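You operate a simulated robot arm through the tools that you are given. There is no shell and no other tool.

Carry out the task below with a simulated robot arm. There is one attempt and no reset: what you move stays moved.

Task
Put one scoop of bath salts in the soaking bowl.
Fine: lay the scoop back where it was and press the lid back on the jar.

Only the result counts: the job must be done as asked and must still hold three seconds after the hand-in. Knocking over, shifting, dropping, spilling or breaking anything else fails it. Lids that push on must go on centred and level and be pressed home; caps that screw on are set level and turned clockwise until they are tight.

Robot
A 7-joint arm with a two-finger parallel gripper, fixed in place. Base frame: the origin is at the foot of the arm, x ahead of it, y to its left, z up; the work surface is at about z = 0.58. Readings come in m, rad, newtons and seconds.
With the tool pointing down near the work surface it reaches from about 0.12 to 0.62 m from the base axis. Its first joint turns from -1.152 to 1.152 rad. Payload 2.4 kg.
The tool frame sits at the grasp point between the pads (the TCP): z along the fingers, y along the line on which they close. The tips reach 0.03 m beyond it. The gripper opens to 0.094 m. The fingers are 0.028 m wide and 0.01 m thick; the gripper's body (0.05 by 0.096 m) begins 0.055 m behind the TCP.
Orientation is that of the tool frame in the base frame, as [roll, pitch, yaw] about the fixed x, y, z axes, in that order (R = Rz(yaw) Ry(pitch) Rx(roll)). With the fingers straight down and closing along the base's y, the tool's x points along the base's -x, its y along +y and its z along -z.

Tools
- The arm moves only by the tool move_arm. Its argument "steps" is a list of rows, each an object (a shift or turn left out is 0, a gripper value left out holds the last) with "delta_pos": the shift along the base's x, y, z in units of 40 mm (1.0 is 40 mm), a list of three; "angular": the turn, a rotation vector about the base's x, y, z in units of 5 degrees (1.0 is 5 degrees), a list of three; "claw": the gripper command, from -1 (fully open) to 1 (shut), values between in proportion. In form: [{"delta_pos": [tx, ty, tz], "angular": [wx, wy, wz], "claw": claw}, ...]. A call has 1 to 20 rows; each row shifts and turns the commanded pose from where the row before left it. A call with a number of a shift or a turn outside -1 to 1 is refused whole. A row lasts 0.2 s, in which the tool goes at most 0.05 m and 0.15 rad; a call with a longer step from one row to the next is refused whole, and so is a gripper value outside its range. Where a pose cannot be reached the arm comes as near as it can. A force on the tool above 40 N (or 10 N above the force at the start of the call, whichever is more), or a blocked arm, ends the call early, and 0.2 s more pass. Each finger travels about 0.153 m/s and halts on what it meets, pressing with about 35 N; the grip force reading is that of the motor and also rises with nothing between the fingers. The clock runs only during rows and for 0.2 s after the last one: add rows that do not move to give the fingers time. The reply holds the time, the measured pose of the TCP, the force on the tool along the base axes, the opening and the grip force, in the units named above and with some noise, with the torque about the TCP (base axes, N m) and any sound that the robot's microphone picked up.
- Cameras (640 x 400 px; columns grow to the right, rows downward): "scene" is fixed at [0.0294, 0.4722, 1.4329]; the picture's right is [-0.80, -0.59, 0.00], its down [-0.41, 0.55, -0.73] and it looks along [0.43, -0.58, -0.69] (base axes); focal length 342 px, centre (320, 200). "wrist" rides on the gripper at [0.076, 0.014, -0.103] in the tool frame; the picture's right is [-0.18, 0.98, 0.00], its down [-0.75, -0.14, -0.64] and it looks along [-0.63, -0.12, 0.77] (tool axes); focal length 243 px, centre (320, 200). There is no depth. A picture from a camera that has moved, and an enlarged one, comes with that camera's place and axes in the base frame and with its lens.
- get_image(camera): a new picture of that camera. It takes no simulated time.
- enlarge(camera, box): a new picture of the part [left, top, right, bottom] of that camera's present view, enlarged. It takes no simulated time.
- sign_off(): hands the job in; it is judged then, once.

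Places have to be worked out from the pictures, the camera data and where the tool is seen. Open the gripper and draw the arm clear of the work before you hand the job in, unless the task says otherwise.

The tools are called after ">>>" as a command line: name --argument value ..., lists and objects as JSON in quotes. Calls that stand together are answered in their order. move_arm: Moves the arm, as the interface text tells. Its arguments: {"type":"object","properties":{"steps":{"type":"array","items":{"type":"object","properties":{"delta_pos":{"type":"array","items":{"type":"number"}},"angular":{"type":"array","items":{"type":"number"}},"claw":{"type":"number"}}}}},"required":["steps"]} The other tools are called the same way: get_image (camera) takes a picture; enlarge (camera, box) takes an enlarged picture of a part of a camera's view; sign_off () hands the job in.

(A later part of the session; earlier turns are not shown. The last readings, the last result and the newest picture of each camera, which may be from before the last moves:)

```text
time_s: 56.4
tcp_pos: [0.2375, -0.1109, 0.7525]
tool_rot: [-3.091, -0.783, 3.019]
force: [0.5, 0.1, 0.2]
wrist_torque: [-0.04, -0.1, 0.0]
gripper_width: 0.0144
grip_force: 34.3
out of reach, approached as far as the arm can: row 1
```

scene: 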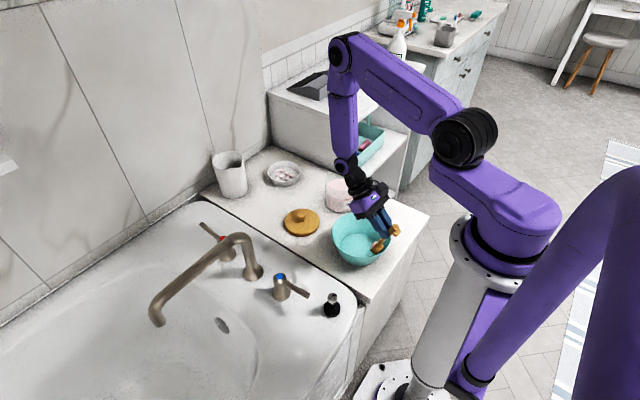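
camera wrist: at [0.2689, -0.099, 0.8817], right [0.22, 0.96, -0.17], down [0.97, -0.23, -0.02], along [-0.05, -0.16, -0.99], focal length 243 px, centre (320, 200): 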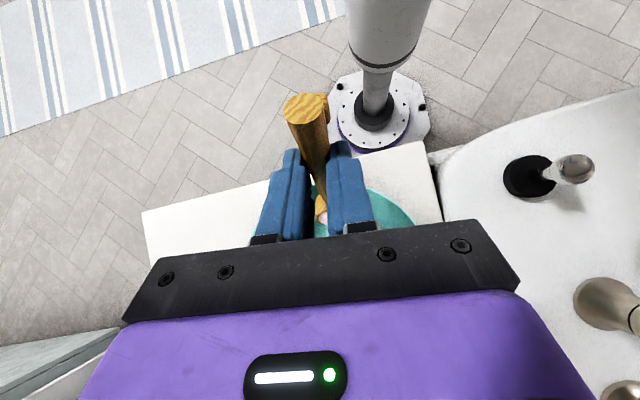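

Pitching more drags the TCP inward, so I should undo instead. I'll step back the way the arm came: reduce pitch and move outward and up, one small row at a time.

>>> move_arm --steps '[{"delta_pos": [0.3, -0.1, 0.15], "angular": [-0.07, -0.8, 0]}]'

>>> enlarge --camera "scene" --box '[300, 160, 420, 270]'

```text
time_s: 56.8
tcp_pos: [0.2385, -0.1089, 0.7567]
tool_rot: [-3.108, -0.715, 3.034]
force: [0.5, 0.3, -0.3]
wrist_torque: [0.01, 0.02, 0.06]
gripper_width: 0.0146
grip_force: 35.5
out of reach, approached as far as the arm can: row 1
```

```text
3.64 times, centred on (360, 215) of scene
camera zoom: at [0.0294, 0.4722, 1.4329], right [-0.8, -0.59, 0.0], down [-0.41, 0.55, -0.73], along [0.43, -0.58, -0.69], focal length 1245 px, centre (174, 146)
```

zoom: 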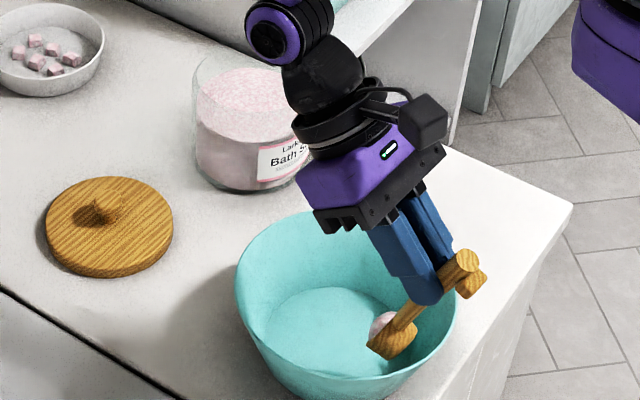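

The bowl got pushed slightly more, so I must not push in -x again. Reducing pitch swings the cup up and away from the near wall, which is safe, so I'll rotate back gently in place and see whether the arm frees itself.

>>> move_arm --steps '[{"delta_pos": [0, 0, 0.05], "angular": [-0.087, -0.9, 0]}]'

>>> move_arm --steps '[{"delta_pos": [0.05, 0, 0.05], "angular": [-0.087, -0.9, 0]}]'

>>> enlarge --camera "scene" --box '[300, 160, 420, 270]'

>>> get_image --camera "scene"

```text
time_s: 57.2
tcp_pos: [0.2385, -0.1107, 0.7581]
tool_rot: [-3.14, -0.641, 3.053]
force: [-0.2, -0.2, 0.1]
wrist_torque: [-0.01, 0.02, 0.01]
gripper_width: 0.0146
grip_force: 35.5
```

```text
time_s: 57.6
tcp_pos: [0.2403, -0.1113, 0.76]
tool_rot: [-3.138, -0.563, 3.054]
force: [0.1, 0.3, -0.8]
wrist_torque: [-0.01, 0.02, -0.02]
gripper_width: 0.0144
grip_force: 34.9
```

```text
3.64 times, centred on (360, 215) of scene
camera zoom: at [0.0294, 0.4722, 1.4329], right [-0.8, -0.59, 0.0], down [-0.41, 0.55, -0.73], along [0.43, -0.58, -0.69], focal length 1245 px, centre (174, 146)
```

zoom: 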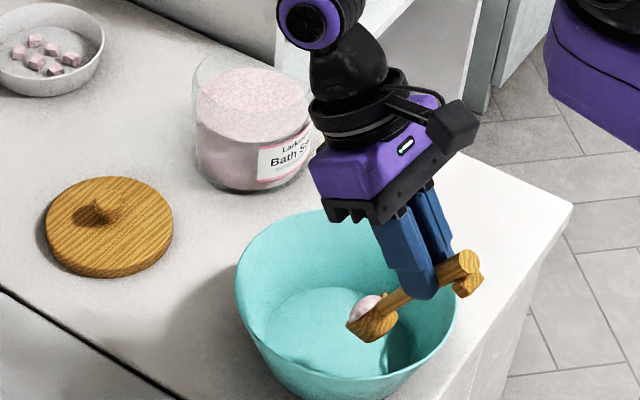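

```text
taken
```

scene: 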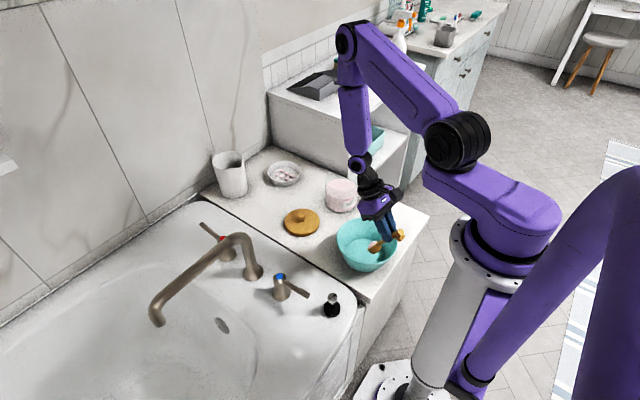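

The arm is free again and the salt is still in the cup. I'll raise straight up out of the bowl first, then move outward toward the posture that worked in my earlier test.

>>> move_arm --steps '[{"delta_pos": [0.05, 0, 0.4]}, {"delta_pos": [0.05, 0, 0.4]}]'

>>> move_arm --steps '[{"delta_pos": [0.2, -0.04, 0.4]}, {"delta_pos": [0.2, -0.04, 0.4]}]'

>>> enlarge --camera "scene" --box '[300, 160, 420, 270]'

```text
time_s: 58.2
tcp_pos: [0.2454, -0.1099, 0.7915]
tool_rot: [-3.139, -0.563, 3.052]
force: [0.9, 0.5, -0.8]
wrist_torque: [-0.05, -0.02, 0.0]
gripper_width: 0.0144
grip_force: 34.7
```

```text
time_s: 58.8
tcp_pos: [0.2495, -0.1092, 0.8197]
tool_rot: [-3.139, -0.562, 3.052]
force: [-0.4, 0.9, -0.2]
wrist_torque: [0.0, -0.01, 0.02]
gripper_width: 0.0144
grip_force: 35.1
out of reach, approached as far as the arm can: row 2
```

```text
3.64 times, centred on (360, 215) of scene
camera zoom: at [0.0295, 0.4722, 1.4329], right [-0.8, -0.59, 0.0], down [-0.41, 0.55, -0.73], along [0.43, -0.58, -0.69], focal length 1245 px, centre (174, 146)
```

zoom: 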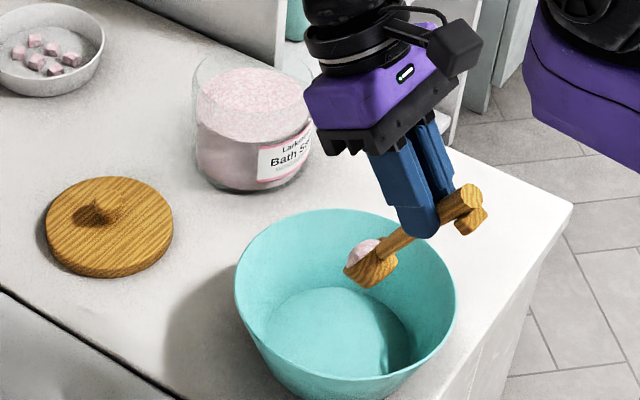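

The arm rises, but +x still hits a limit from this posture. In the earlier test it came in from the -y side, so I'll try moving in -y first to unwind the redundancy.

>>> move_arm --steps '[{"delta_pos": [0, -0.3, 0]}]'

>>> move_arm --steps '[{"delta_pos": [0.2, -0.3, 0]}]'

>>> get_image --camera "scene"

```text
time_s: 59.2
tcp_pos: [0.2479, -0.122, 0.82]
tool_rot: [-3.137, -0.562, 3.052]
force: [0.1, 0.1, 0.6]
wrist_torque: [-0.05, 0.02, -0.01]
gripper_width: 0.0145
grip_force: 34.8
```

```text
time_s: 59.6
tcp_pos: [0.247, -0.1334, 0.819]
tool_rot: [-3.138, -0.565, 3.054]
force: [-0.1, 0.3, -0.9]
wrist_torque: [0.03, -0.01, 0.0]
gripper_width: 0.0143
grip_force: 35.2
out of reach, approached as far as the arm can: row 1
```

```text
taken
```

scene: 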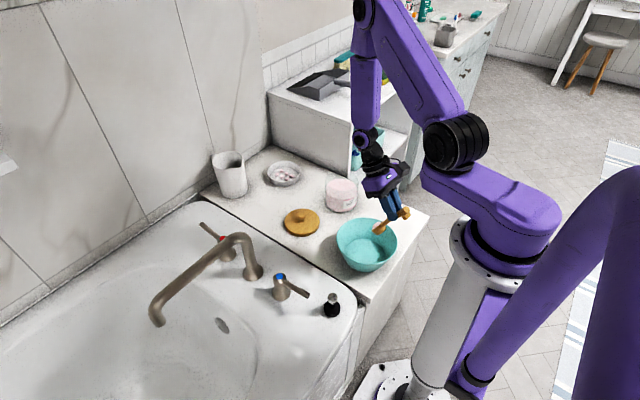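

Only -y motion is free here, so the wrist is on a limit at this pitch. I'll pitch back toward level (salt stays safe), move outward to the jar-side posture that worked before, and come in to the bowl already pitched, as in the successful rehearsal.

>>> move_arm --steps '[{"delta_pos": [0, 0, 0], "angular": [-0.087, -0.996, 0]}, {"delta_pos": [0, 0, 0], "angular": [-0.087, -0.996, 0]}, {"delta_pos": [0, 0, 0], "angular": [-0.087, -0.996, 0]}, {"delta_pos": [0, 0, 0], "angular": [-0.087, -0.996, 0]}]'

>>> move_arm --steps '[{"delta_pos": [0.1, -0.1, 0.1], "angular": [-0.087, -0.996, 0]}, {"delta_pos": [0.1, -0.1, 0.1], "angular": [-0.087, -0.996, 0]}, {"delta_pos": [0.2, -0.1, 0.1], "angular": [-0.05, -0.6, 0]}]'

>>> enlarge --camera "scene" --box '[280, 120, 440, 270]'

```text
time_s: 60.6
tcp_pos: [0.2464, -0.1318, 0.8189]
tool_rot: [-3.136, -0.216, 3.036]
force: [0.8, -0.2, -1.0]
wrist_torque: [0.02, 0.01, 0.03]
gripper_width: 0.0143
grip_force: 35.0
```

```text
time_s: 61.4
tcp_pos: [0.2618, -0.1456, 0.8318]
tool_rot: [-3.138, 0.015, 3.054]
force: [-0.5, 0.4, -1.0]
wrist_torque: [-0.02, 0.01, -0.03]
gripper_width: 0.0147
grip_force: 34.9
```

```text
2.67 times, centred on (360, 195) of scene
camera zoom: at [0.0295, 0.4721, 1.4329], right [-0.8, -0.59, 0.0], down [-0.41, 0.55, -0.73], along [0.43, -0.58, -0.69], focal length 913 px, centre (213, 213)
```

zoom: 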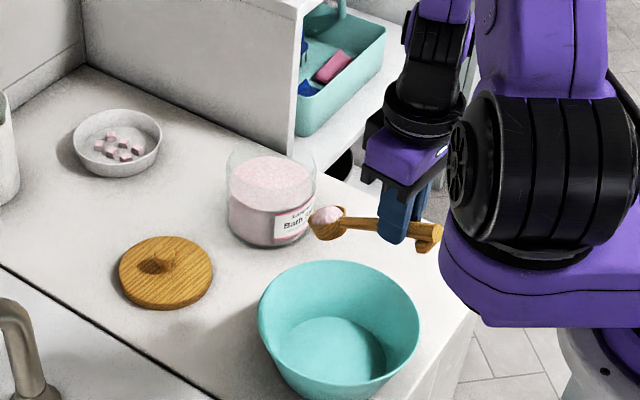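

Freed up: the scoop is at about 25° with its salt intact. I'll move outward to the jar-side posture, then pitch to about 60° there.

>>> move_arm --steps '[{"delta_pos": [0.4, -0.3, 0.05]}, {"delta_pos": [0.5, -0.37, 0.05]}, {"delta_pos": [0.5, -0.37, 0.05]}, {"delta_pos": [0.5, -0.37, 0.05]}, {"delta_pos": [0.5, -0.37, 0]}, {"delta_pos": [0.5, -0.37, 0]}, {"delta_pos": [0.5, -0.37, 0]}, {"delta_pos": [0.5, -0.37, 0]}, {"delta_pos": [0.4, -0.25, 0]}, {"delta_pos": [0, 0, 0]}]'

>>> move_arm --steps '[{"delta_pos": [0, 0, 0], "angular": [0.087, 0.996, 0]}, {"delta_pos": [0, 0, 0], "angular": [0.087, 0.996, 0]}, {"delta_pos": [0, 0, 0], "angular": [0.087, 0.996, 0]}, {"delta_pos": [0, 0, 0], "angular": [0.087, 0.996, 0]}, {"delta_pos": [0, 0, 0], "angular": [0.087, 0.996, 0]}, {"delta_pos": [0, 0, 0]}]'

>>> get_image --camera "scene"

>>> get_image --camera "wrist"

```text
time_s: 63.6
tcp_pos: [0.4337, -0.27, 0.8382]
tool_rot: [-3.141, 0.013, 3.055]
force: [0.8, 0.2, -0.4]
wrist_torque: [-0.01, 0.01, 0.03]
gripper_width: 0.0143
grip_force: 35.3
```

```text
time_s: 65.0
tcp_pos: [0.4347, -0.2707, 0.8403]
tool_rot: [-3.138, -0.424, 3.056]
force: [0.0, -1.0, 0.1]
wrist_torque: [-0.02, 0.0, 0.01]
gripper_width: 0.0145
grip_force: 35.0
```

```text
taken
```

scene: 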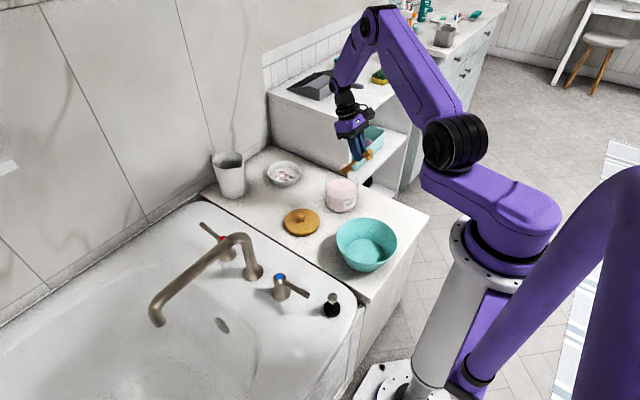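

```text
taken
camera wrist: at [0.4088, -0.2536, 0.9637], right [0.25, 0.96, -0.08], down [0.94, -0.22, 0.28], along [0.25, -0.14, -0.96], focal length 243 px, centre (320, 200)
```

wrist: 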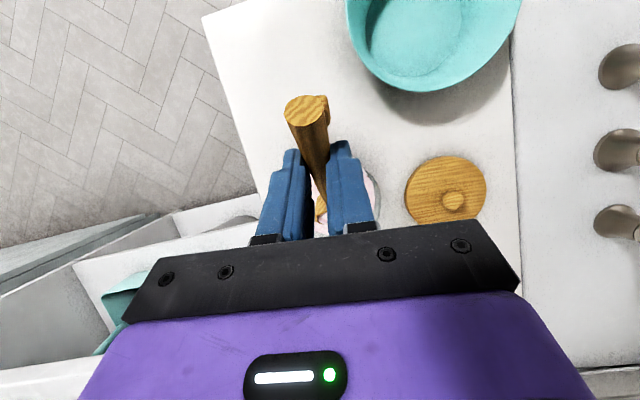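

In a good posture at 50° with the salt intact. Now I'll translate toward the bowl at this pitch, checking reach as I go.

>>> move_arm --steps '[{"delta_pos": [-0.23, 0.43, 0]}, {"delta_pos": [-0.23, 0.43, 0]}, {"delta_pos": [-0.23, 0.43, 0]}, {"delta_pos": [-0.23, 0.43, 0]}, {"delta_pos": [-0.23, 0.43, 0]}, {"delta_pos": [-0.23, 0.43, 0]}, {"delta_pos": [-0.23, 0.43, 0]}, {"delta_pos": [0, 0, 0]}]'

>>> move_arm --steps '[{"delta_pos": [-0.2, 0.04, 0], "angular": [0.087, 0.996, 0]}]'

>>> move_arm --steps '[{"delta_pos": [-0.2, 0.04, 0], "angular": [0.087, 0.996, 0]}]'

>>> get_image --camera "scene"

>>> get_image --camera "wrist"

```text
time_s: 66.8
tcp_pos: [0.3698, -0.1495, 0.8415]
tool_rot: [-3.139, -0.424, 3.055]
force: [-1.2, 0.1, 0.3]
wrist_torque: [0.01, 0.04, -0.01]
gripper_width: 0.0145
grip_force: 34.8
```

```text
time_s: 67.2
tcp_pos: [0.3622, -0.1478, 0.8408]
tool_rot: [-3.139, -0.511, 3.054]
force: [-0.4, -0.1, -0.6]
wrist_torque: [-0.03, -0.01, -0.01]
gripper_width: 0.0148
grip_force: 35.0
```

```text
time_s: 67.6
tcp_pos: [0.3549, -0.147, 0.8384]
tool_rot: [-3.138, -0.599, 3.053]
force: [0.2, -0.2, -0.2]
wrist_torque: [0.0, 0.0, -0.01]
gripper_width: 0.0146
grip_force: 34.3
```

```text
taken
```

scene: 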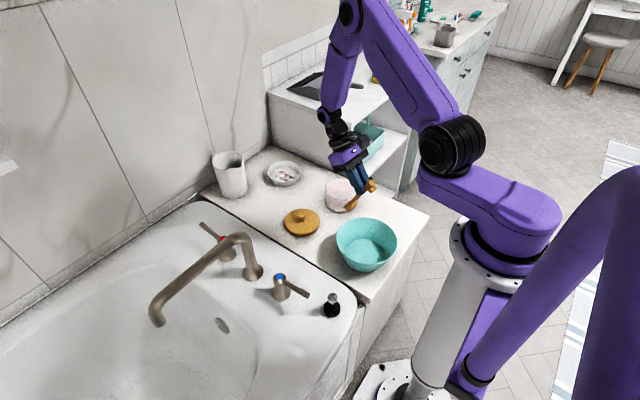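

```text
taken
camera wrist: at [0.35, -0.1316, 0.9663], right [0.24, 0.97, -0.11], down [0.97, -0.22, 0.11], along [0.08, -0.13, -0.99], focal length 243 px, centre (320, 200)
```

wrist: 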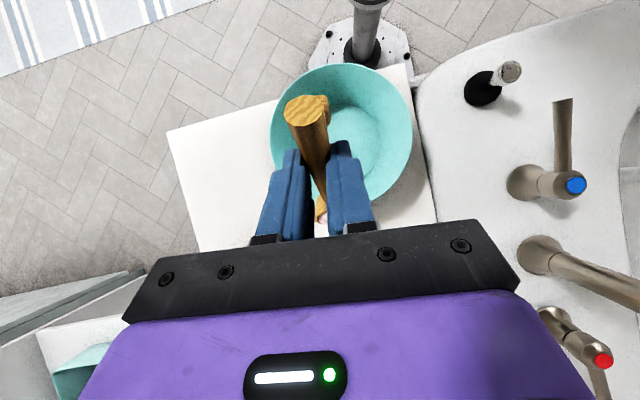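

I have a clean top-down view: the bowl is now centred at about (0.297, -0.125), about 6 cm from where it started. The cup (at about (0.386, -0.150)) needs to go inward before tipping, so I'll step that way at this safe height.

>>> move_arm --steps '[{"delta_pos": [-0.25, 0.1, 0]}]'

>>> move_arm --steps '[{"delta_pos": [-0.25, 0.1, 0]}]'

>>> move_arm --steps '[{"delta_pos": [-0.25, 0.1, 0]}]'

```text
time_s: 68.0
tcp_pos: [0.343, -0.1435, 0.8385]
tool_rot: [-3.138, -0.598, 3.054]
force: [-0.2, -0.2, 0.3]
wrist_torque: [-0.03, 0.0, -0.02]
gripper_width: 0.0144
grip_force: 35.5
```

```text
time_s: 68.4
tcp_pos: [0.3346, -0.1407, 0.8404]
tool_rot: [-3.138, -0.596, 3.053]
force: [-0.1, -0.3, 0.1]
wrist_torque: [0.0, 0.01, -0.03]
gripper_width: 0.0147
grip_force: 35.3
```

```text
time_s: 68.8
tcp_pos: [0.3235, -0.137, 0.8393]
tool_rot: [-3.139, -0.599, 3.055]
force: [0.5, -0.2, -0.3]
wrist_torque: [-0.03, -0.01, 0.0]
gripper_width: 0.0146
grip_force: 35.1
```

Reach is fine here. The cup is now about (0.355, -0.14); pitching in place will swing it over the bowl's middle. I'll lower a little first so the salt doesn't drop from too high.

>>> move_arm --steps '[{"delta_pos": [0, 0, -0.3]}]'

>>> move_arm --steps '[{"delta_pos": [0, 0, -0.3]}]'

>>> move_arm --steps '[{"delta_pos": [0, 0, -0.3]}]'

>>> enlarge --camera "scene" --box '[300, 160, 420, 275]'

```text
time_s: 69.2
tcp_pos: [0.3239, -0.1356, 0.8269]
tool_rot: [-3.138, -0.597, 3.054]
force: [0.2, 0.1, -0.2]
wrist_torque: [0.02, 0.01, -0.01]
gripper_width: 0.0145
grip_force: 35.3
```

```text
time_s: 69.6
tcp_pos: [0.3246, -0.1372, 0.8149]
tool_rot: [-3.139, -0.598, 3.054]
force: [1.0, -0.4, -0.4]
wrist_torque: [-0.02, 0.0, 0.01]
gripper_width: 0.0147
grip_force: 34.8
```

```text
time_s: 70.0
tcp_pos: [0.3236, -0.1355, 0.8024]
tool_rot: [-3.139, -0.598, 3.055]
force: [-0.2, -1.0, -0.2]
wrist_torque: [0.03, 0.0, -0.02]
gripper_width: 0.0143
grip_force: 35.5
```

```text
3.48 times, centred on (360, 218) of scene
camera zoom: at [0.0294, 0.4722, 1.4329], right [-0.8, -0.59, 0.0], down [-0.41, 0.55, -0.73], along [0.43, -0.58, -0.69], focal length 1191 px, centre (181, 139)
```

zoom: 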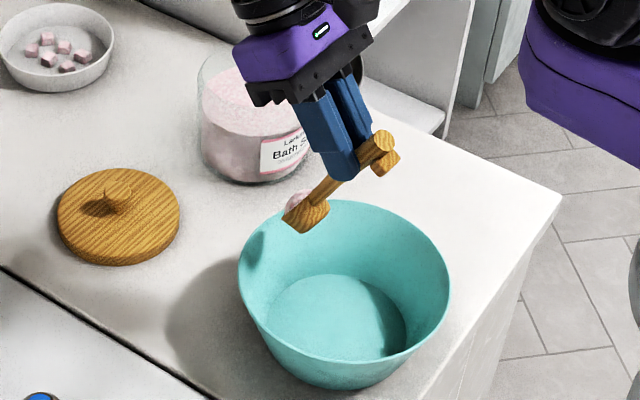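

The cup is above the bowl's rim area. I'll pitch in place now, one small step at a time; this swings the cup toward the bowl's centre.

>>> move_arm --steps '[{"delta_pos": [-0.1, 0.04, 0], "angular": [0.087, 0.996, 0]}]'

>>> move_arm --steps '[{"delta_pos": [0, 0.02, 0], "angular": [0.087, 0.996, 0]}]'

>>> move_arm --steps '[{"delta_pos": [0, 0, 0], "angular": [0.087, 0.996, 0]}]'

>>> enlarge --camera "scene" --box '[300, 160, 420, 275]'

```text
time_s: 70.4
tcp_pos: [0.3211, -0.1342, 0.8026]
tool_rot: [-3.138, -0.687, 3.054]
force: [-0.2, -0.7, 0.3]
wrist_torque: [0.0, -0.03, 0.0]
gripper_width: 0.0146
grip_force: 34.6
```

```text
time_s: 70.8
tcp_pos: [0.3202, -0.1331, 0.8026]
tool_rot: [-3.138, -0.774, 3.052]
force: [0.5, 0.0, -0.1]
wrist_torque: [-0.02, 0.0, 0.04]
gripper_width: 0.0144
grip_force: 35.0
```

```text
time_s: 71.2
tcp_pos: [0.3205, -0.1336, 0.8029]
tool_rot: [-3.138, -0.86, 3.053]
force: [0.9, 0.7, -0.6]
wrist_torque: [0.0, -0.03, 0.01]
gripper_width: 0.0144
grip_force: 34.9
```

```text
3.48 times, centred on (360, 218) of scene
camera zoom: at [0.0294, 0.4722, 1.4329], right [-0.8, -0.59, 0.0], down [-0.41, 0.55, -0.73], along [0.43, -0.58, -0.69], focal length 1191 px, centre (181, 139)
```

zoom: 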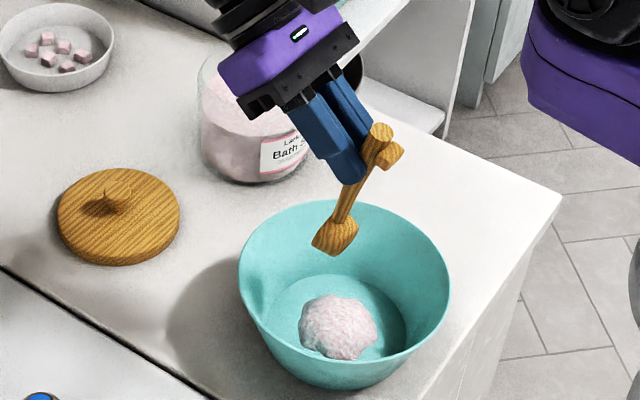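

The salt has fallen into the bowl as a neat pile. I'll tip a bit further to be sure the cup is fully empty.

>>> move_arm --steps '[{"delta_pos": [0.1, 0, 0.05], "angular": [0.087, 0.996, 0]}]'

>>> move_arm --steps '[{"delta_pos": [0.1, 0, 0.05], "angular": [0.087, 0.996, 0]}, {"delta_pos": [0, 0, 0]}, {"delta_pos": [0, 0, 0]}]'

>>> enlarge --camera "scene" --box '[330, 190, 410, 275]'

>>> get_image --camera "wrist"

```text
time_s: 71.6
tcp_pos: [0.3233, -0.1324, 0.8043]
tool_rot: [-3.139, -0.945, 3.055]
force: [0.6, 0.5, 0.2]
wrist_torque: [-0.02, -0.02, -0.02]
gripper_width: 0.0143
grip_force: 34.7
```

```text
time_s: 72.4
tcp_pos: [0.3287, -0.1324, 0.8057]
tool_rot: [-3.139, -1.034, 3.052]
force: [0.8, 1.6, 0.0]
wrist_torque: [-0.02, -0.03, 0.02]
gripper_width: 0.0142
grip_force: 35.1
```

```text
4.71 times, centred on (370, 232) of scene
camera zoom: at [0.0294, 0.4722, 1.4329], right [-0.8, -0.59, 0.0], down [-0.41, 0.55, -0.73], along [0.43, -0.58, -0.69], focal length 1612 px, centre (85, 47)
```

zoom: 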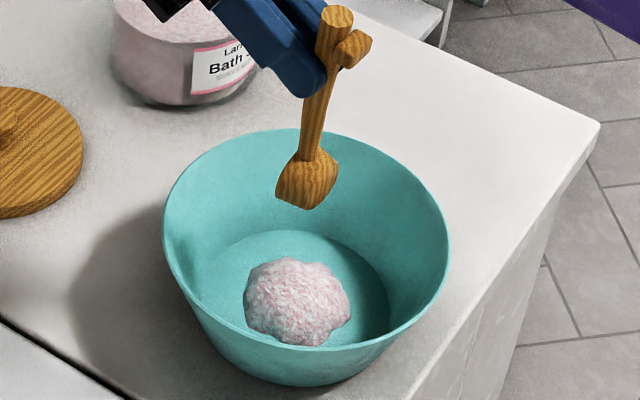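

```text
taken
camera wrist: at [0.3782, -0.1222, 0.9241], right [0.18, 0.97, -0.16], down [0.92, -0.22, -0.32], along [-0.35, -0.09, -0.93], focal length 243 px, centre (320, 200)
```

wrist: 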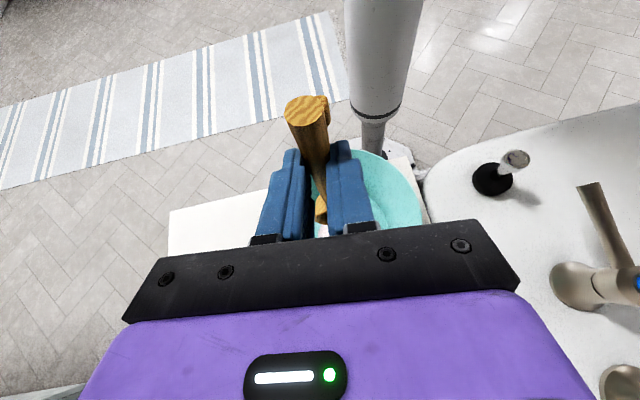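

The scoop is empty and the pile sits in the bowl. Now I'll retrace the working path: raise, pitch back to 60°, and move to the jar-side posture.

>>> move_arm --steps '[{"delta_pos": [0, 0, 0.2], "angular": [-0.087, -0.996, 0]}, {"delta_pos": [0.1, -0.05, 0.2], "angular": [-0.087, -0.996, 0]}, {"delta_pos": [0.2, -0.05, 0.2], "angular": [-0.087, -0.996, 0]}, {"delta_pos": [0.2, -0.05, 0.2], "angular": [-0.087, -0.996, 0]}, {"delta_pos": [0.25, -0.1, 0.1], "angular": [-0.087, -0.996, 0]}, {"delta_pos": [0.25, -0.1, 0]}]'

>>> move_arm --steps '[{"delta_pos": [0.23, -0.43, 0], "angular": [-0.087, -0.996, 0]}, {"delta_pos": [0.23, -0.43, 0], "angular": [-0.087, -0.996, 0]}, {"delta_pos": [0.23, -0.43, 0]}, {"delta_pos": [0.23, -0.43, 0]}, {"delta_pos": [0.23, -0.43, 0]}, {"delta_pos": [0.23, -0.43, 0]}, {"delta_pos": [0.23, -0.43, 0]}, {"delta_pos": [0, 0, 0]}]'

>>> get_image --camera "scene"

>>> get_image --camera "wrist"

```text
time_s: 73.8
tcp_pos: [0.3685, -0.148, 0.8421]
tool_rot: [-3.138, -0.597, 3.056]
force: [0.5, -0.2, 0.1]
wrist_torque: [0.02, -0.02, 0.01]
gripper_width: 0.0143
grip_force: 35.4
```

```text
time_s: 75.6
tcp_pos: [0.4304, -0.2666, 0.8443]
tool_rot: [-3.14, -0.425, 3.054]
force: [-1.0, 0.3, -0.3]
wrist_torque: [0.02, 0.03, 0.01]
gripper_width: 0.0146
grip_force: 35.2
```

```text
taken
```

scene: 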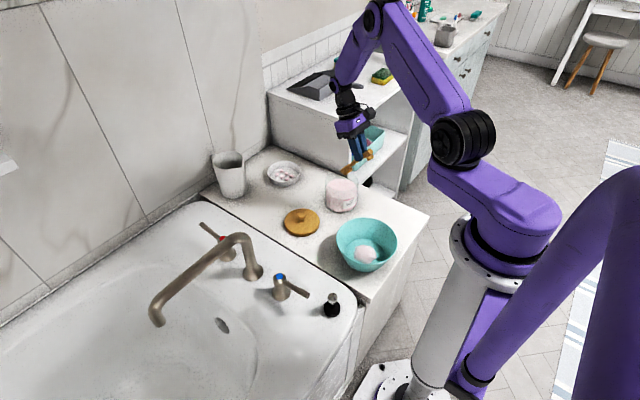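

```text
taken
camera wrist: at [0.4046, -0.2494, 0.9685], right [0.25, 0.96, -0.08], down [0.94, -0.22, 0.28], along [0.25, -0.14, -0.96], focal length 243 px, centre (320, 200)
```

wrist: 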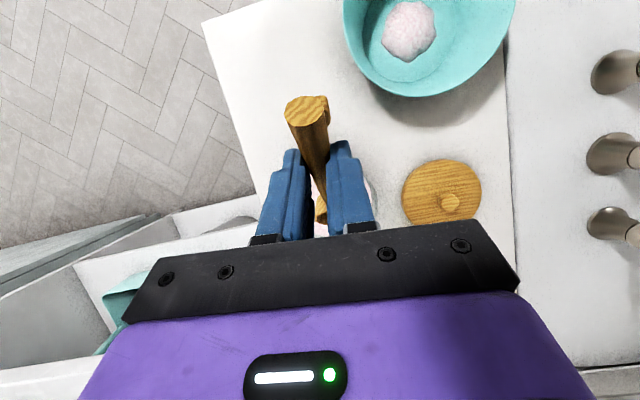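

Everything stayed put and the bowl holds the salt pile. Now I'll bring the scoop back to level here, before moving to its resting place.

>>> move_arm --steps '[{"delta_pos": [0, 0, 0], "angular": [-0.087, -0.996, 0]}, {"delta_pos": [0, 0, 0], "angular": [-0.087, -0.996, 0]}, {"delta_pos": [0, 0, 0], "angular": [-0.087, -0.996, 0]}, {"delta_pos": [0, 0, 0], "angular": [-0.087, -0.996, 0]}, {"delta_pos": [0, 0, 0], "angular": [-0.087, -0.996, 0]}, {"delta_pos": [0, 0, 0], "angular": [-0.087, -0.996, 0]}, {"delta_pos": [0, 0, 0], "angular": [-0.087, -0.996, 0]}, {"delta_pos": [0, 0, 0], "angular": [-0.087, -0.996, 0]}, {"delta_pos": [0, 0, 0], "angular": [-0.087, -0.996, 0]}, {"delta_pos": [0, 0, 0], "angular": [0.113, -0.996, 0]}, {"delta_pos": [0, 0, 0]}]'

>>> move_arm --steps '[{"delta_pos": [-0.4, -0.1, 0]}, {"delta_pos": [-0.4, -0.1, 0]}]'

>>> enlarge --camera "scene" --box '[300, 120, 440, 275]'

```text
time_s: 78.0
tcp_pos: [0.4317, -0.2626, 0.8422]
tool_rot: [3.093, 0.377, 3.047]
force: [0.4, 0.4, 0.3]
wrist_torque: [0.01, -0.02, -0.02]
gripper_width: 0.0144
grip_force: 35.2
out of reach, approached as far as the arm can: row 9
```

```text
time_s: 78.6
tcp_pos: [0.4005, -0.2689, 0.8417]
tool_rot: [3.097, 0.375, 3.049]
force: [0.6, -0.2, 0.5]
wrist_torque: [0.0, 0.01, -0.01]
gripper_width: 0.0143
grip_force: 35.2
```

```text
2.58 times, centred on (370, 198) of scene
camera zoom: at [0.0294, 0.4722, 1.4329], right [-0.8, -0.59, 0.0], down [-0.41, 0.55, -0.73], along [0.43, -0.58, -0.69], focal length 884 px, centre (191, 206)
```

zoom: 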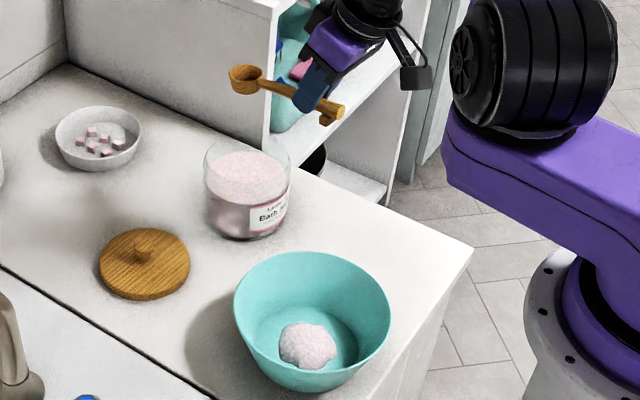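

The scoop is nearly level (21.6° lean vs 25.9° at pick-up). I'll continue toward its resting place at a safe height, then correct the last few degrees.

>>> move_arm --steps '[{"delta_pos": [-0.45, -0.2, 0]}, {"delta_pos": [-0.45, -0.2, -0.1]}, {"delta_pos": [-0.45, -0.2, -0.2]}, {"delta_pos": [-0.45, -0.2, -0.3]}, {"delta_pos": [-0.45, -0.2, -0.4]}, {"delta_pos": [-0.45, -0.2, -0.4]}, {"delta_pos": [0, 0, 0]}]'

>>> get_image --camera "scene"

>>> get_image --camera "wrist"

```text
time_s: 80.2
tcp_pos: [0.2939, -0.3171, 0.7852]
tool_rot: [3.095, 0.377, 3.046]
force: [0.6, 0.6, -0.4]
wrist_torque: [0.01, -0.01, 0.0]
gripper_width: 0.0146
grip_force: 34.8
```

```text
taken
```

scene: 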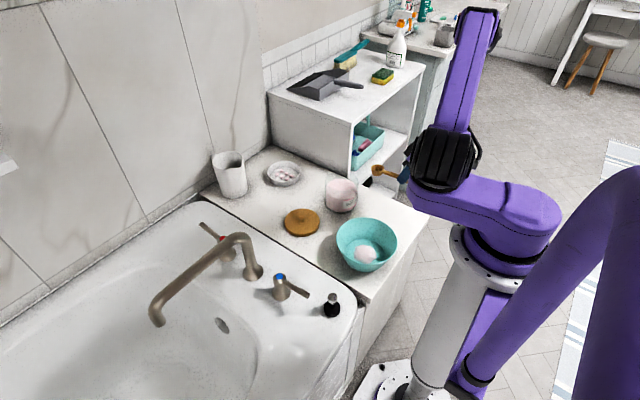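

```text
taken
camera wrist: at [0.1849, -0.2976, 0.8524], right [0.25, 0.96, 0.11], down [0.45, -0.21, 0.87], along [0.86, -0.16, -0.48], focal length 243 px, centre (320, 200)
```

wrist: 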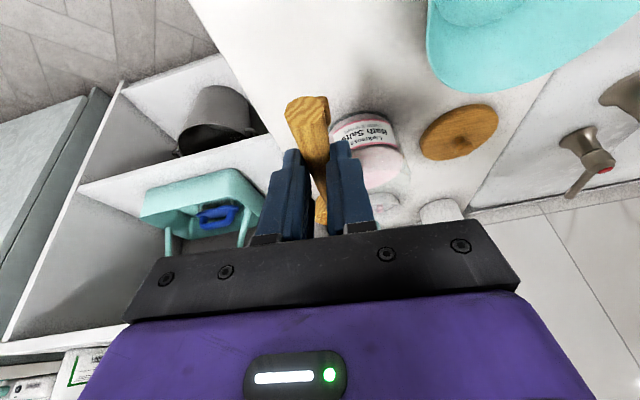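

Above the resting place now. I'll trim the orientation back to the pick-up orientation (lean 25.9°, small roll fix) while descending a bit.

>>> move_arm --steps '[{"delta_pos": [-0.05, -0.02, -0.2], "angular": [-0.12, -0.3, 0.02]}, {"delta_pos": [-0.05, -0.02, -0.2], "angular": [-0.12, -0.3, 0.02]}, {"delta_pos": [-0.05, -0.02, -0.2], "angular": [-0.12, -0.27, 0.02]}, {"delta_pos": [0, 0, 0]}]'

```text
time_s: 81.2
tcp_pos: [0.2865, -0.32, 0.7605]
tool_rot: [3.122, 0.455, 3.062]
force: [-0.2, -0.3, -0.1]
wrist_torque: [-0.01, 0.05, 0.01]
gripper_width: 0.0144
grip_force: 35.2
```

Orientation matches pick-up almost exactly. Now I'll descend straight to just above the original height.

>>> move_arm --steps '[{"delta_pos": [-0.06, -0.025, -0.6], "angular": [0, 0, -0.11]}, {"delta_pos": [0, 0, -0.7]}, {"delta_pos": [0, 0, -0.7]}, {"delta_pos": [0, 0, -0.6]}, {"delta_pos": [0, 0, -0.4]}, {"delta_pos": [0, 0, 0]}]'

>>> get_image --camera "wrist"

>>> enlarge --camera "scene" --box '[340, 160, 440, 260]'

```text
time_s: 82.6
tcp_pos: [0.2838, -0.3205, 0.643]
tool_rot: [3.122, 0.456, 3.052]
force: [0.8, 0.3, -0.7]
wrist_torque: [0.01, -0.01, 0.01]
gripper_width: 0.0145
grip_force: 35.3
```

```text
taken
camera wrist: at [0.1717, -0.2986, 0.7016], right [0.24, 0.97, 0.1], down [0.38, -0.19, 0.91], along [0.89, -0.18, -0.41], focal length 243 px, centre (320, 200)
```

wrist: 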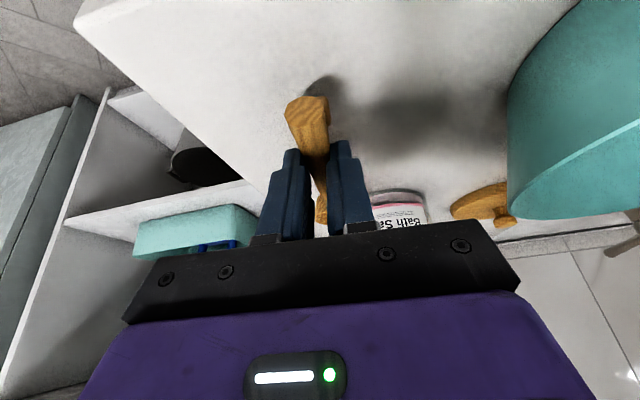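

```text
4.00 times, centred on (390, 210) of scene
camera zoom: at [0.0294, 0.4722, 1.4329], right [-0.8, -0.59, 0.0], down [-0.41, 0.55, -0.73], along [0.43, -0.58, -0.69], focal length 1370 px, centre (40, 160)
```

zoom: 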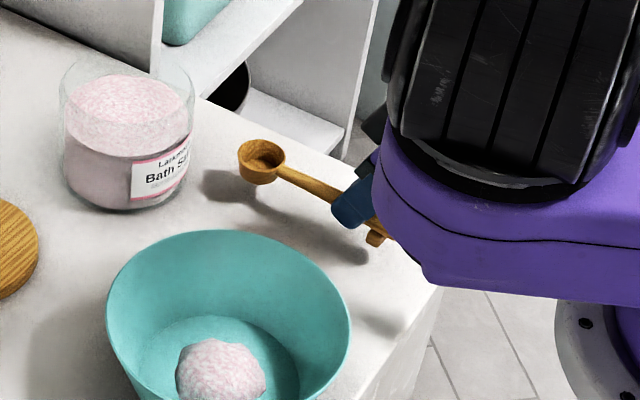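

The scoop tracks its original position well (cup exactly where expected). Lowering the final ~20 mm slowly until it rests.

>>> move_arm --steps '[{"delta_pos": [0, 0, -0.2]}, {"delta_pos": [0, 0, -0.15]}, {"delta_pos": [0, 0, -0.08]}, {"delta_pos": [0, 0, 0]}]'

>>> move_arm --steps '[{"delta_pos": [0, 0, -0.04]}, {"delta_pos": [0, 0, 0]}]'

>>> move_arm --steps '[{"delta_pos": [0, 0, -0.03]}, {"delta_pos": [0, 0, 0]}]'

>>> enlarge --camera "scene" --box '[340, 160, 440, 260]'

>>> get_image --camera "wrist"

```text
time_s: 83.6
tcp_pos: [0.2839, -0.3204, 0.625]
tool_rot: [3.123, 0.456, 3.052]
force: [0.5, 0.5, -0.4]
wrist_torque: [-0.02, -0.03, -0.04]
gripper_width: 0.0143
grip_force: 34.7
```

```text
time_s: 84.2
tcp_pos: [0.283, -0.3203, 0.6235]
tool_rot: [3.123, 0.456, 3.054]
force: [0.2, 0.1, 0.5]
wrist_torque: [0.02, 0.02, -0.01]
gripper_width: 0.0144
grip_force: 34.6
```

```text
time_s: 84.8
tcp_pos: [0.2836, -0.3219, 0.6226]
tool_rot: [3.122, 0.456, 3.055]
force: [0.3, 0.7, -0.2]
wrist_torque: [-0.03, 0.04, -0.07]
gripper_width: 0.0144
grip_force: 34.9
```

```text
4.00 times, centred on (390, 210) of scene
camera zoom: at [0.0294, 0.4722, 1.4329], right [-0.8, -0.59, 0.0], down [-0.41, 0.55, -0.73], along [0.43, -0.58, -0.69], focal length 1370 px, centre (40, 160)
```

zoom: 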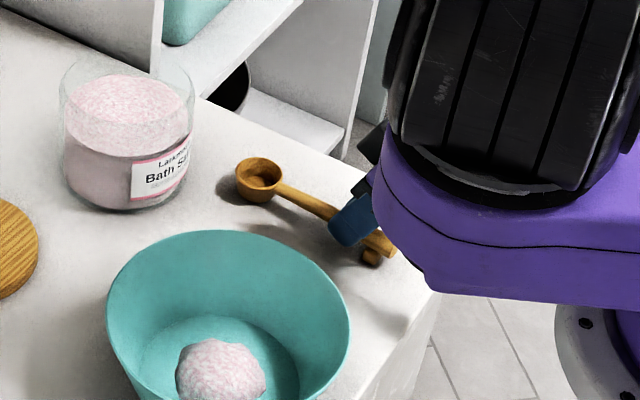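

```text
taken
camera wrist: at [0.1712, -0.2983, 0.681], right [0.24, 0.97, 0.1], down [0.38, -0.19, 0.91], along [0.89, -0.18, -0.41], focal length 243 px, centre (320, 200)
```

wrist: 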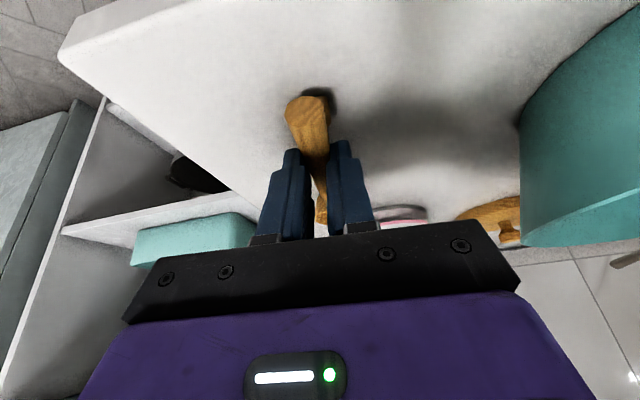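

The scoop is within a couple of millimetres of its original spot. I'll lower another millimetre or two to feel for contact before releasing.

>>> move_arm --steps '[{"delta_pos": [0, 0, -0.03]}, {"delta_pos": [0, 0, 0]}]'

>>> move_arm --steps '[{"delta_pos": [0, 0, -0.03]}, {"delta_pos": [0, 0, 0]}]'

```text
time_s: 85.4
tcp_pos: [0.2843, -0.3221, 0.621]
tool_rot: [3.121, 0.456, 3.055]
force: [-0.5, 2.4, 7.6]
wrist_torque: [0.0, 0.22, -0.05]
gripper_width: 0.0145
grip_force: 34.9
```

```text
time_s: 86.0
tcp_pos: [0.2833, -0.3224, 0.6216]
tool_rot: [3.123, 0.458, 3.053]
force: [-5.5, 9.9, 33.8]
wrist_torque: [0.21, -0.08, -0.02]
gripper_width: 0.0145
grip_force: 35.0
```

Contact is now at both the foot and cup (33 N is more than needed). I'll ease up 1 mm, then open the gripper gradually.

>>> move_arm --steps '[{"delta_pos": [0, 0, 0.03]}, {"delta_pos": [0, 0, 0]}]'

>>> move_arm --steps '[{"claw": 0.6}, {"claw": 0.4}, {"claw": 0.1}, {"claw": -0.1}, {"delta_pos": [0, 0, 0]}]'

>>> enlarge --camera "scene" --box '[340, 160, 440, 260]'

>>> get_image --camera "wrist"

```text
time_s: 86.6
tcp_pos: [0.2843, -0.3216, 0.6205]
tool_rot: [3.124, 0.454, 3.053]
force: [2.6, -2.8, 6.5]
wrist_torque: [-0.11, -0.44, -0.08]
gripper_width: 0.0147
grip_force: 34.8
```

```text
time_s: 87.8
tcp_pos: [0.2843, -0.3204, 0.621]
tool_rot: [3.122, 0.455, 3.056]
force: [0.4, 0.4, 0.9]
wrist_torque: [-0.03, -0.01, 0.02]
gripper_width: 0.0519
grip_force: 0.1
```

```text
4.00 times, centred on (390, 210) of scene
camera zoom: at [0.0294, 0.4722, 1.4329], right [-0.8, -0.59, 0.0], down [-0.41, 0.55, -0.73], along [0.43, -0.58, -0.69], focal length 1370 px, centre (40, 160)
```

zoom: 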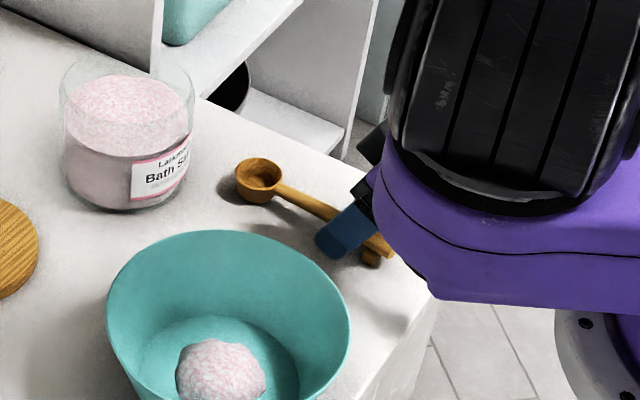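

```text
taken
camera wrist: at [0.1715, -0.2985, 0.6801], right [0.24, 0.97, 0.1], down [0.38, -0.19, 0.91], along [0.89, -0.18, -0.41], focal length 243 px, centre (320, 200)
```

wrist: 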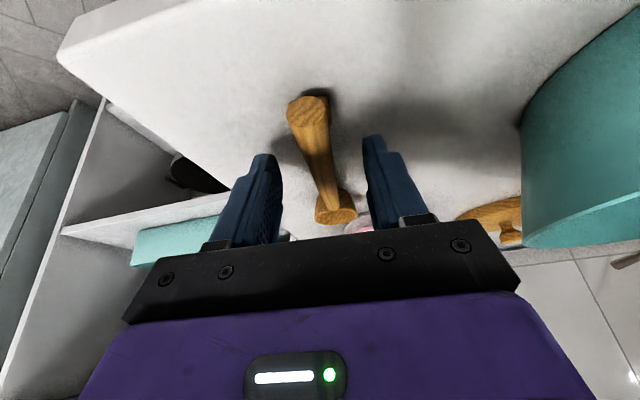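

The scoop lies back at its original spot (within ~3 mm). I'll retract straight up with the fingers open, then return to tool-down and check the scene.

>>> move_arm --steps '[{"claw": -0.3}, {"delta_pos": [0, 0, 0.2]}, {"delta_pos": [0, 0, 0.5]}, {"delta_pos": [0, 0, 0.8]}, {"delta_pos": [0, 0, 0.8]}, {"delta_pos": [0, 0, 0.8]}, {"delta_pos": [0, 0, 0.8]}, {"delta_pos": [0.2, 0, 0.8]}, {"delta_pos": [0, 0, 0]}]'

>>> move_arm --steps '[{"delta_pos": [0.3, 0.1, 0.2], "angular": [0.087, 0.996, 0]}, {"delta_pos": [0.3, 0.1, 0.2], "angular": [0.087, 0.996, 0]}, {"delta_pos": [0.3, 0.1, 0], "angular": [0.087, 0.996, 0]}, {"delta_pos": [0.3, 0.1, 0], "angular": [0.087, 0.996, 0]}, {"delta_pos": [0.3, 0.1, 0], "angular": [0.087, 0.996, 0]}, {"delta_pos": [0.3, 0.1, 0]}, {"delta_pos": [0, 0, 0]}]'

>>> get_image --camera "scene"

>>> get_image --camera "wrist"

```text
time_s: 89.8
tcp_pos: [0.2915, -0.3201, 0.8096]
tool_rot: [3.122, 0.456, 3.053]
force: [0.0, -1.0, 0.6]
wrist_torque: [0.02, 0.01, -0.01]
gripper_width: 0.0612
grip_force: 0.2
```

```text
time_s: 91.4
tcp_pos: [0.3629, -0.2978, 0.8249]
tool_rot: [3.122, 0.019, 3.054]
force: [0.0, 0.0, 0.2]
wrist_torque: [0.03, 0.06, 0.0]
gripper_width: 0.0611
grip_force: 0.2
```

```text
taken
```

scene: 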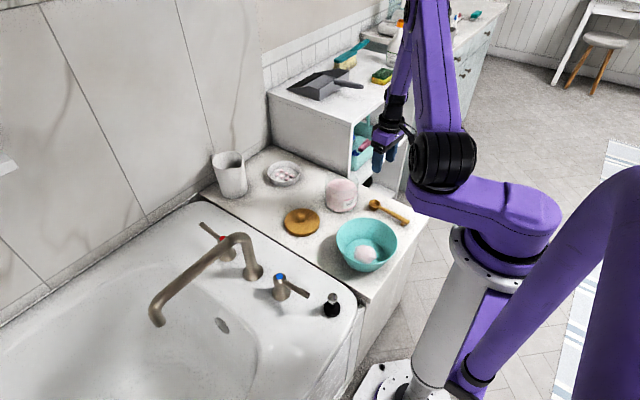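

```text
taken
camera wrist: at [0.2865, -0.2774, 0.926], right [0.27, 0.96, 0.02], down [0.73, -0.22, 0.65], along [0.63, -0.16, -0.76], focal length 243 px, centre (320, 200)
```

wrist: 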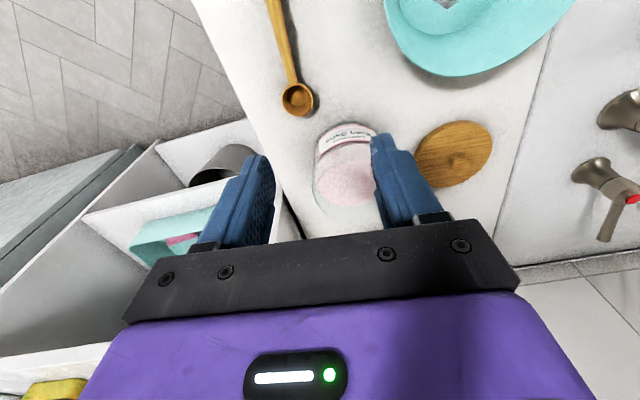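

The scoop, bowl and lid all look settled. I'll square up the tool to vertical and go above the jar to measure its exact new centre before fetching the lid.

>>> move_arm --steps '[{"delta_pos": [0.3, 0.05, 0], "angular": [-0.195, 0.218, 1.0]}, {"delta_pos": [0.7, 0.12, 0]}, {"delta_pos": [0.7, 0.12, 0]}, {"delta_pos": [0.6, 0.12, 0]}, {"delta_pos": [0.6, 0.08, 0]}, {"delta_pos": [0, 0, 0]}]'

>>> get_image --camera "wrist"

>>> enlarge --camera "wrist" --box '[230, 10, 410, 190]'

>>> enlarge --camera "scene" --box '[315, 150, 375, 220]'

```text
time_s: 92.8
tcp_pos: [0.4801, -0.2768, 0.8234]
tool_rot: [3.141, -0.001, -3.141]
force: [0.4, 0.1, -0.1]
wrist_torque: [0.01, 0.01, 0.0]
gripper_width: 0.0612
grip_force: 0.1
```

```text
taken
camera wrist: at [0.4039, -0.2627, 0.9268], right [0.18, 0.98, 0.0], down [0.75, -0.14, 0.64], along [0.63, -0.12, -0.77], focal length 243 px, centre (320, 200)
```

wrist: 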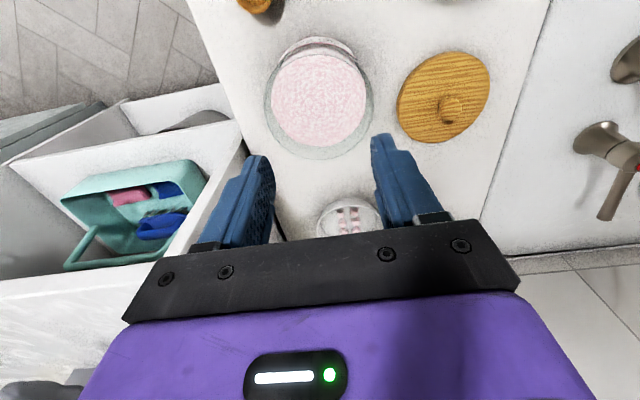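

```text
2.22 times, centred on (320, 100) of wrist
camera zoom: at [0.4039, -0.2627, 0.9268], right [0.18, 0.98, 0.0], down [0.75, -0.14, 0.64], along [0.63, -0.12, -0.77], focal length 539 px, centre (320, 422)
```

zoom: 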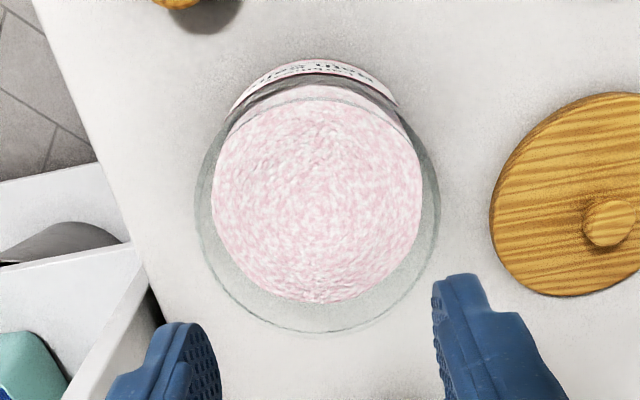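

```text
5.71 times, centred on (345, 185) of scene
camera zoom: at [0.0294, 0.4722, 1.4329], right [-0.8, -0.59, 0.0], down [-0.41, 0.55, -0.73], along [0.43, -0.58, -0.69], focal length 1957 px, centre (177, 286)
```

zoom: 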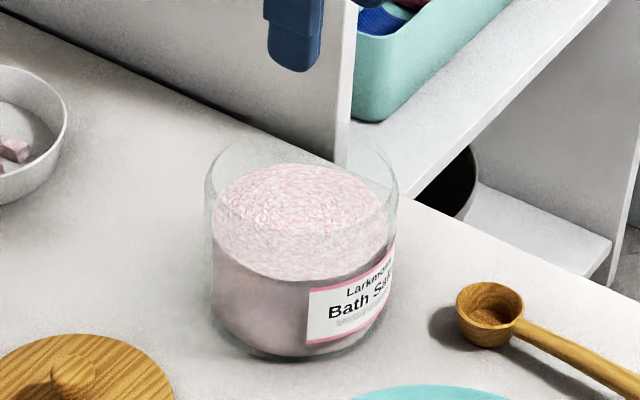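

The jar's rim is now centred at about (0.494, -0.2805), a shift of roughly 7 mm. Next I'll go above the lid to pick it up by its knob.

>>> move_arm --steps '[{"delta_pos": [0.305, 0.78, 0]}, {"delta_pos": [0.305, 0.78, 0]}, {"delta_pos": [0.305, 0.78, 0]}, {"delta_pos": [0.305, 0.78, -0.2]}, {"delta_pos": [0.3, 0.79, -0.4]}, {"delta_pos": [0, 0, -0.8]}, {"delta_pos": [0, 0, -0.8]}, {"delta_pos": [0, 0, 0]}]'

>>> get_image --camera "wrist"

>>> enlarge --camera "wrist" --box '[230, 20, 410, 200]'

```text
time_s: 94.6
tcp_pos: [0.5399, -0.1195, 0.738]
tool_rot: [3.14, 0.001, 3.14]
force: [0.1, -0.1, -0.1]
wrist_torque: [0.0, -0.04, 0.01]
gripper_width: 0.0614
grip_force: 0.0
```

```text
taken
camera wrist: at [0.4647, -0.1057, 0.8403], right [0.18, 0.98, 0.0], down [0.75, -0.14, 0.64], along [0.63, -0.12, -0.77], focal length 243 px, centre (320, 200)
```

wrist: 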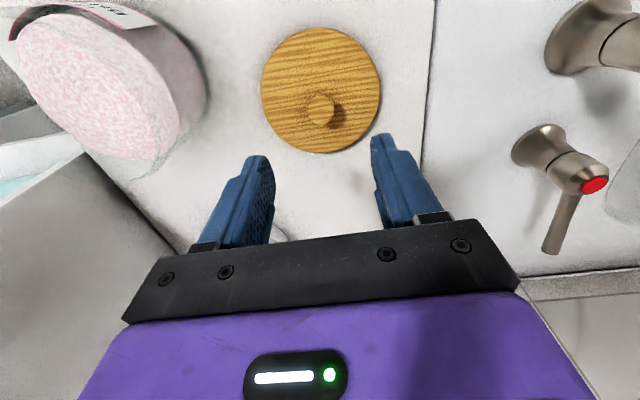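

```text
2.22 times, centred on (320, 110) of wrist
camera zoom: at [0.4647, -0.1057, 0.8403], right [0.18, 0.98, 0.0], down [0.75, -0.14, 0.64], along [0.63, -0.12, -0.77], focal length 539 px, centre (320, 400)
```

zoom: 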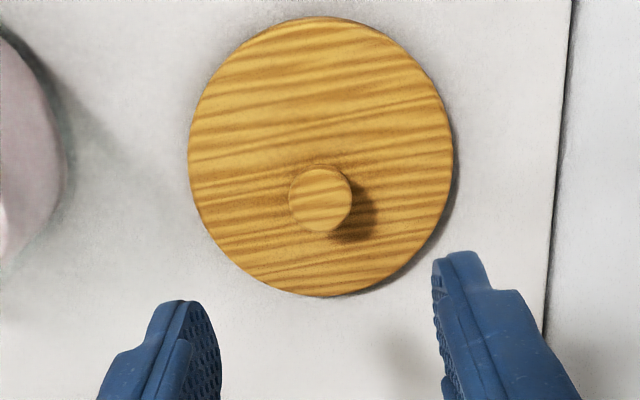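

The lid is where I left it and the knob is centred between the fingers. Lowering onto it and closing.

>>> move_arm --steps '[{"delta_pos": [0, 0, -0.8]}, {"delta_pos": [0, 0, -0.8]}, {"delta_pos": [0, 0, -0.7]}, {"delta_pos": [0, 0, -0.3]}, {"delta_pos": [0, 0, -0.12]}, {"delta_pos": [0, 0, 0]}]'

>>> enlarge --camera "scene" --box '[260, 150, 350, 250]'

```text
time_s: 96.0
tcp_pos: [0.539, -0.1213, 0.6292]
tool_rot: [3.139, 0.0, -3.141]
force: [-1.0, 0.0, -1.1]
wrist_torque: [0.0, -0.02, -0.02]
gripper_width: 0.0613
grip_force: 0.1
```

```text
4.00 times, centred on (305, 200) of scene
camera zoom: at [0.0294, 0.4722, 1.4329], right [-0.8, -0.59, 0.0], down [-0.41, 0.55, -0.73], along [0.43, -0.58, -0.69], focal length 1370 px, centre (380, 200)
```

zoom: 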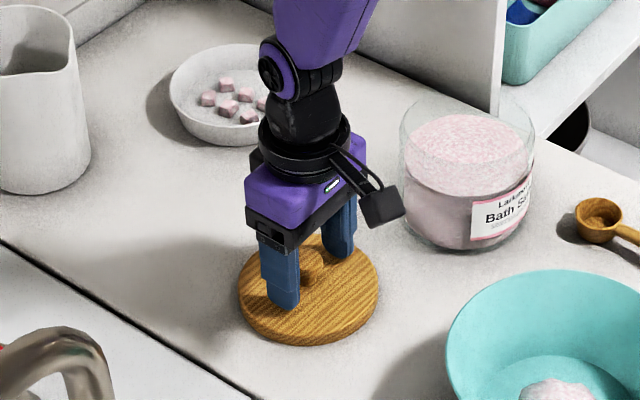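

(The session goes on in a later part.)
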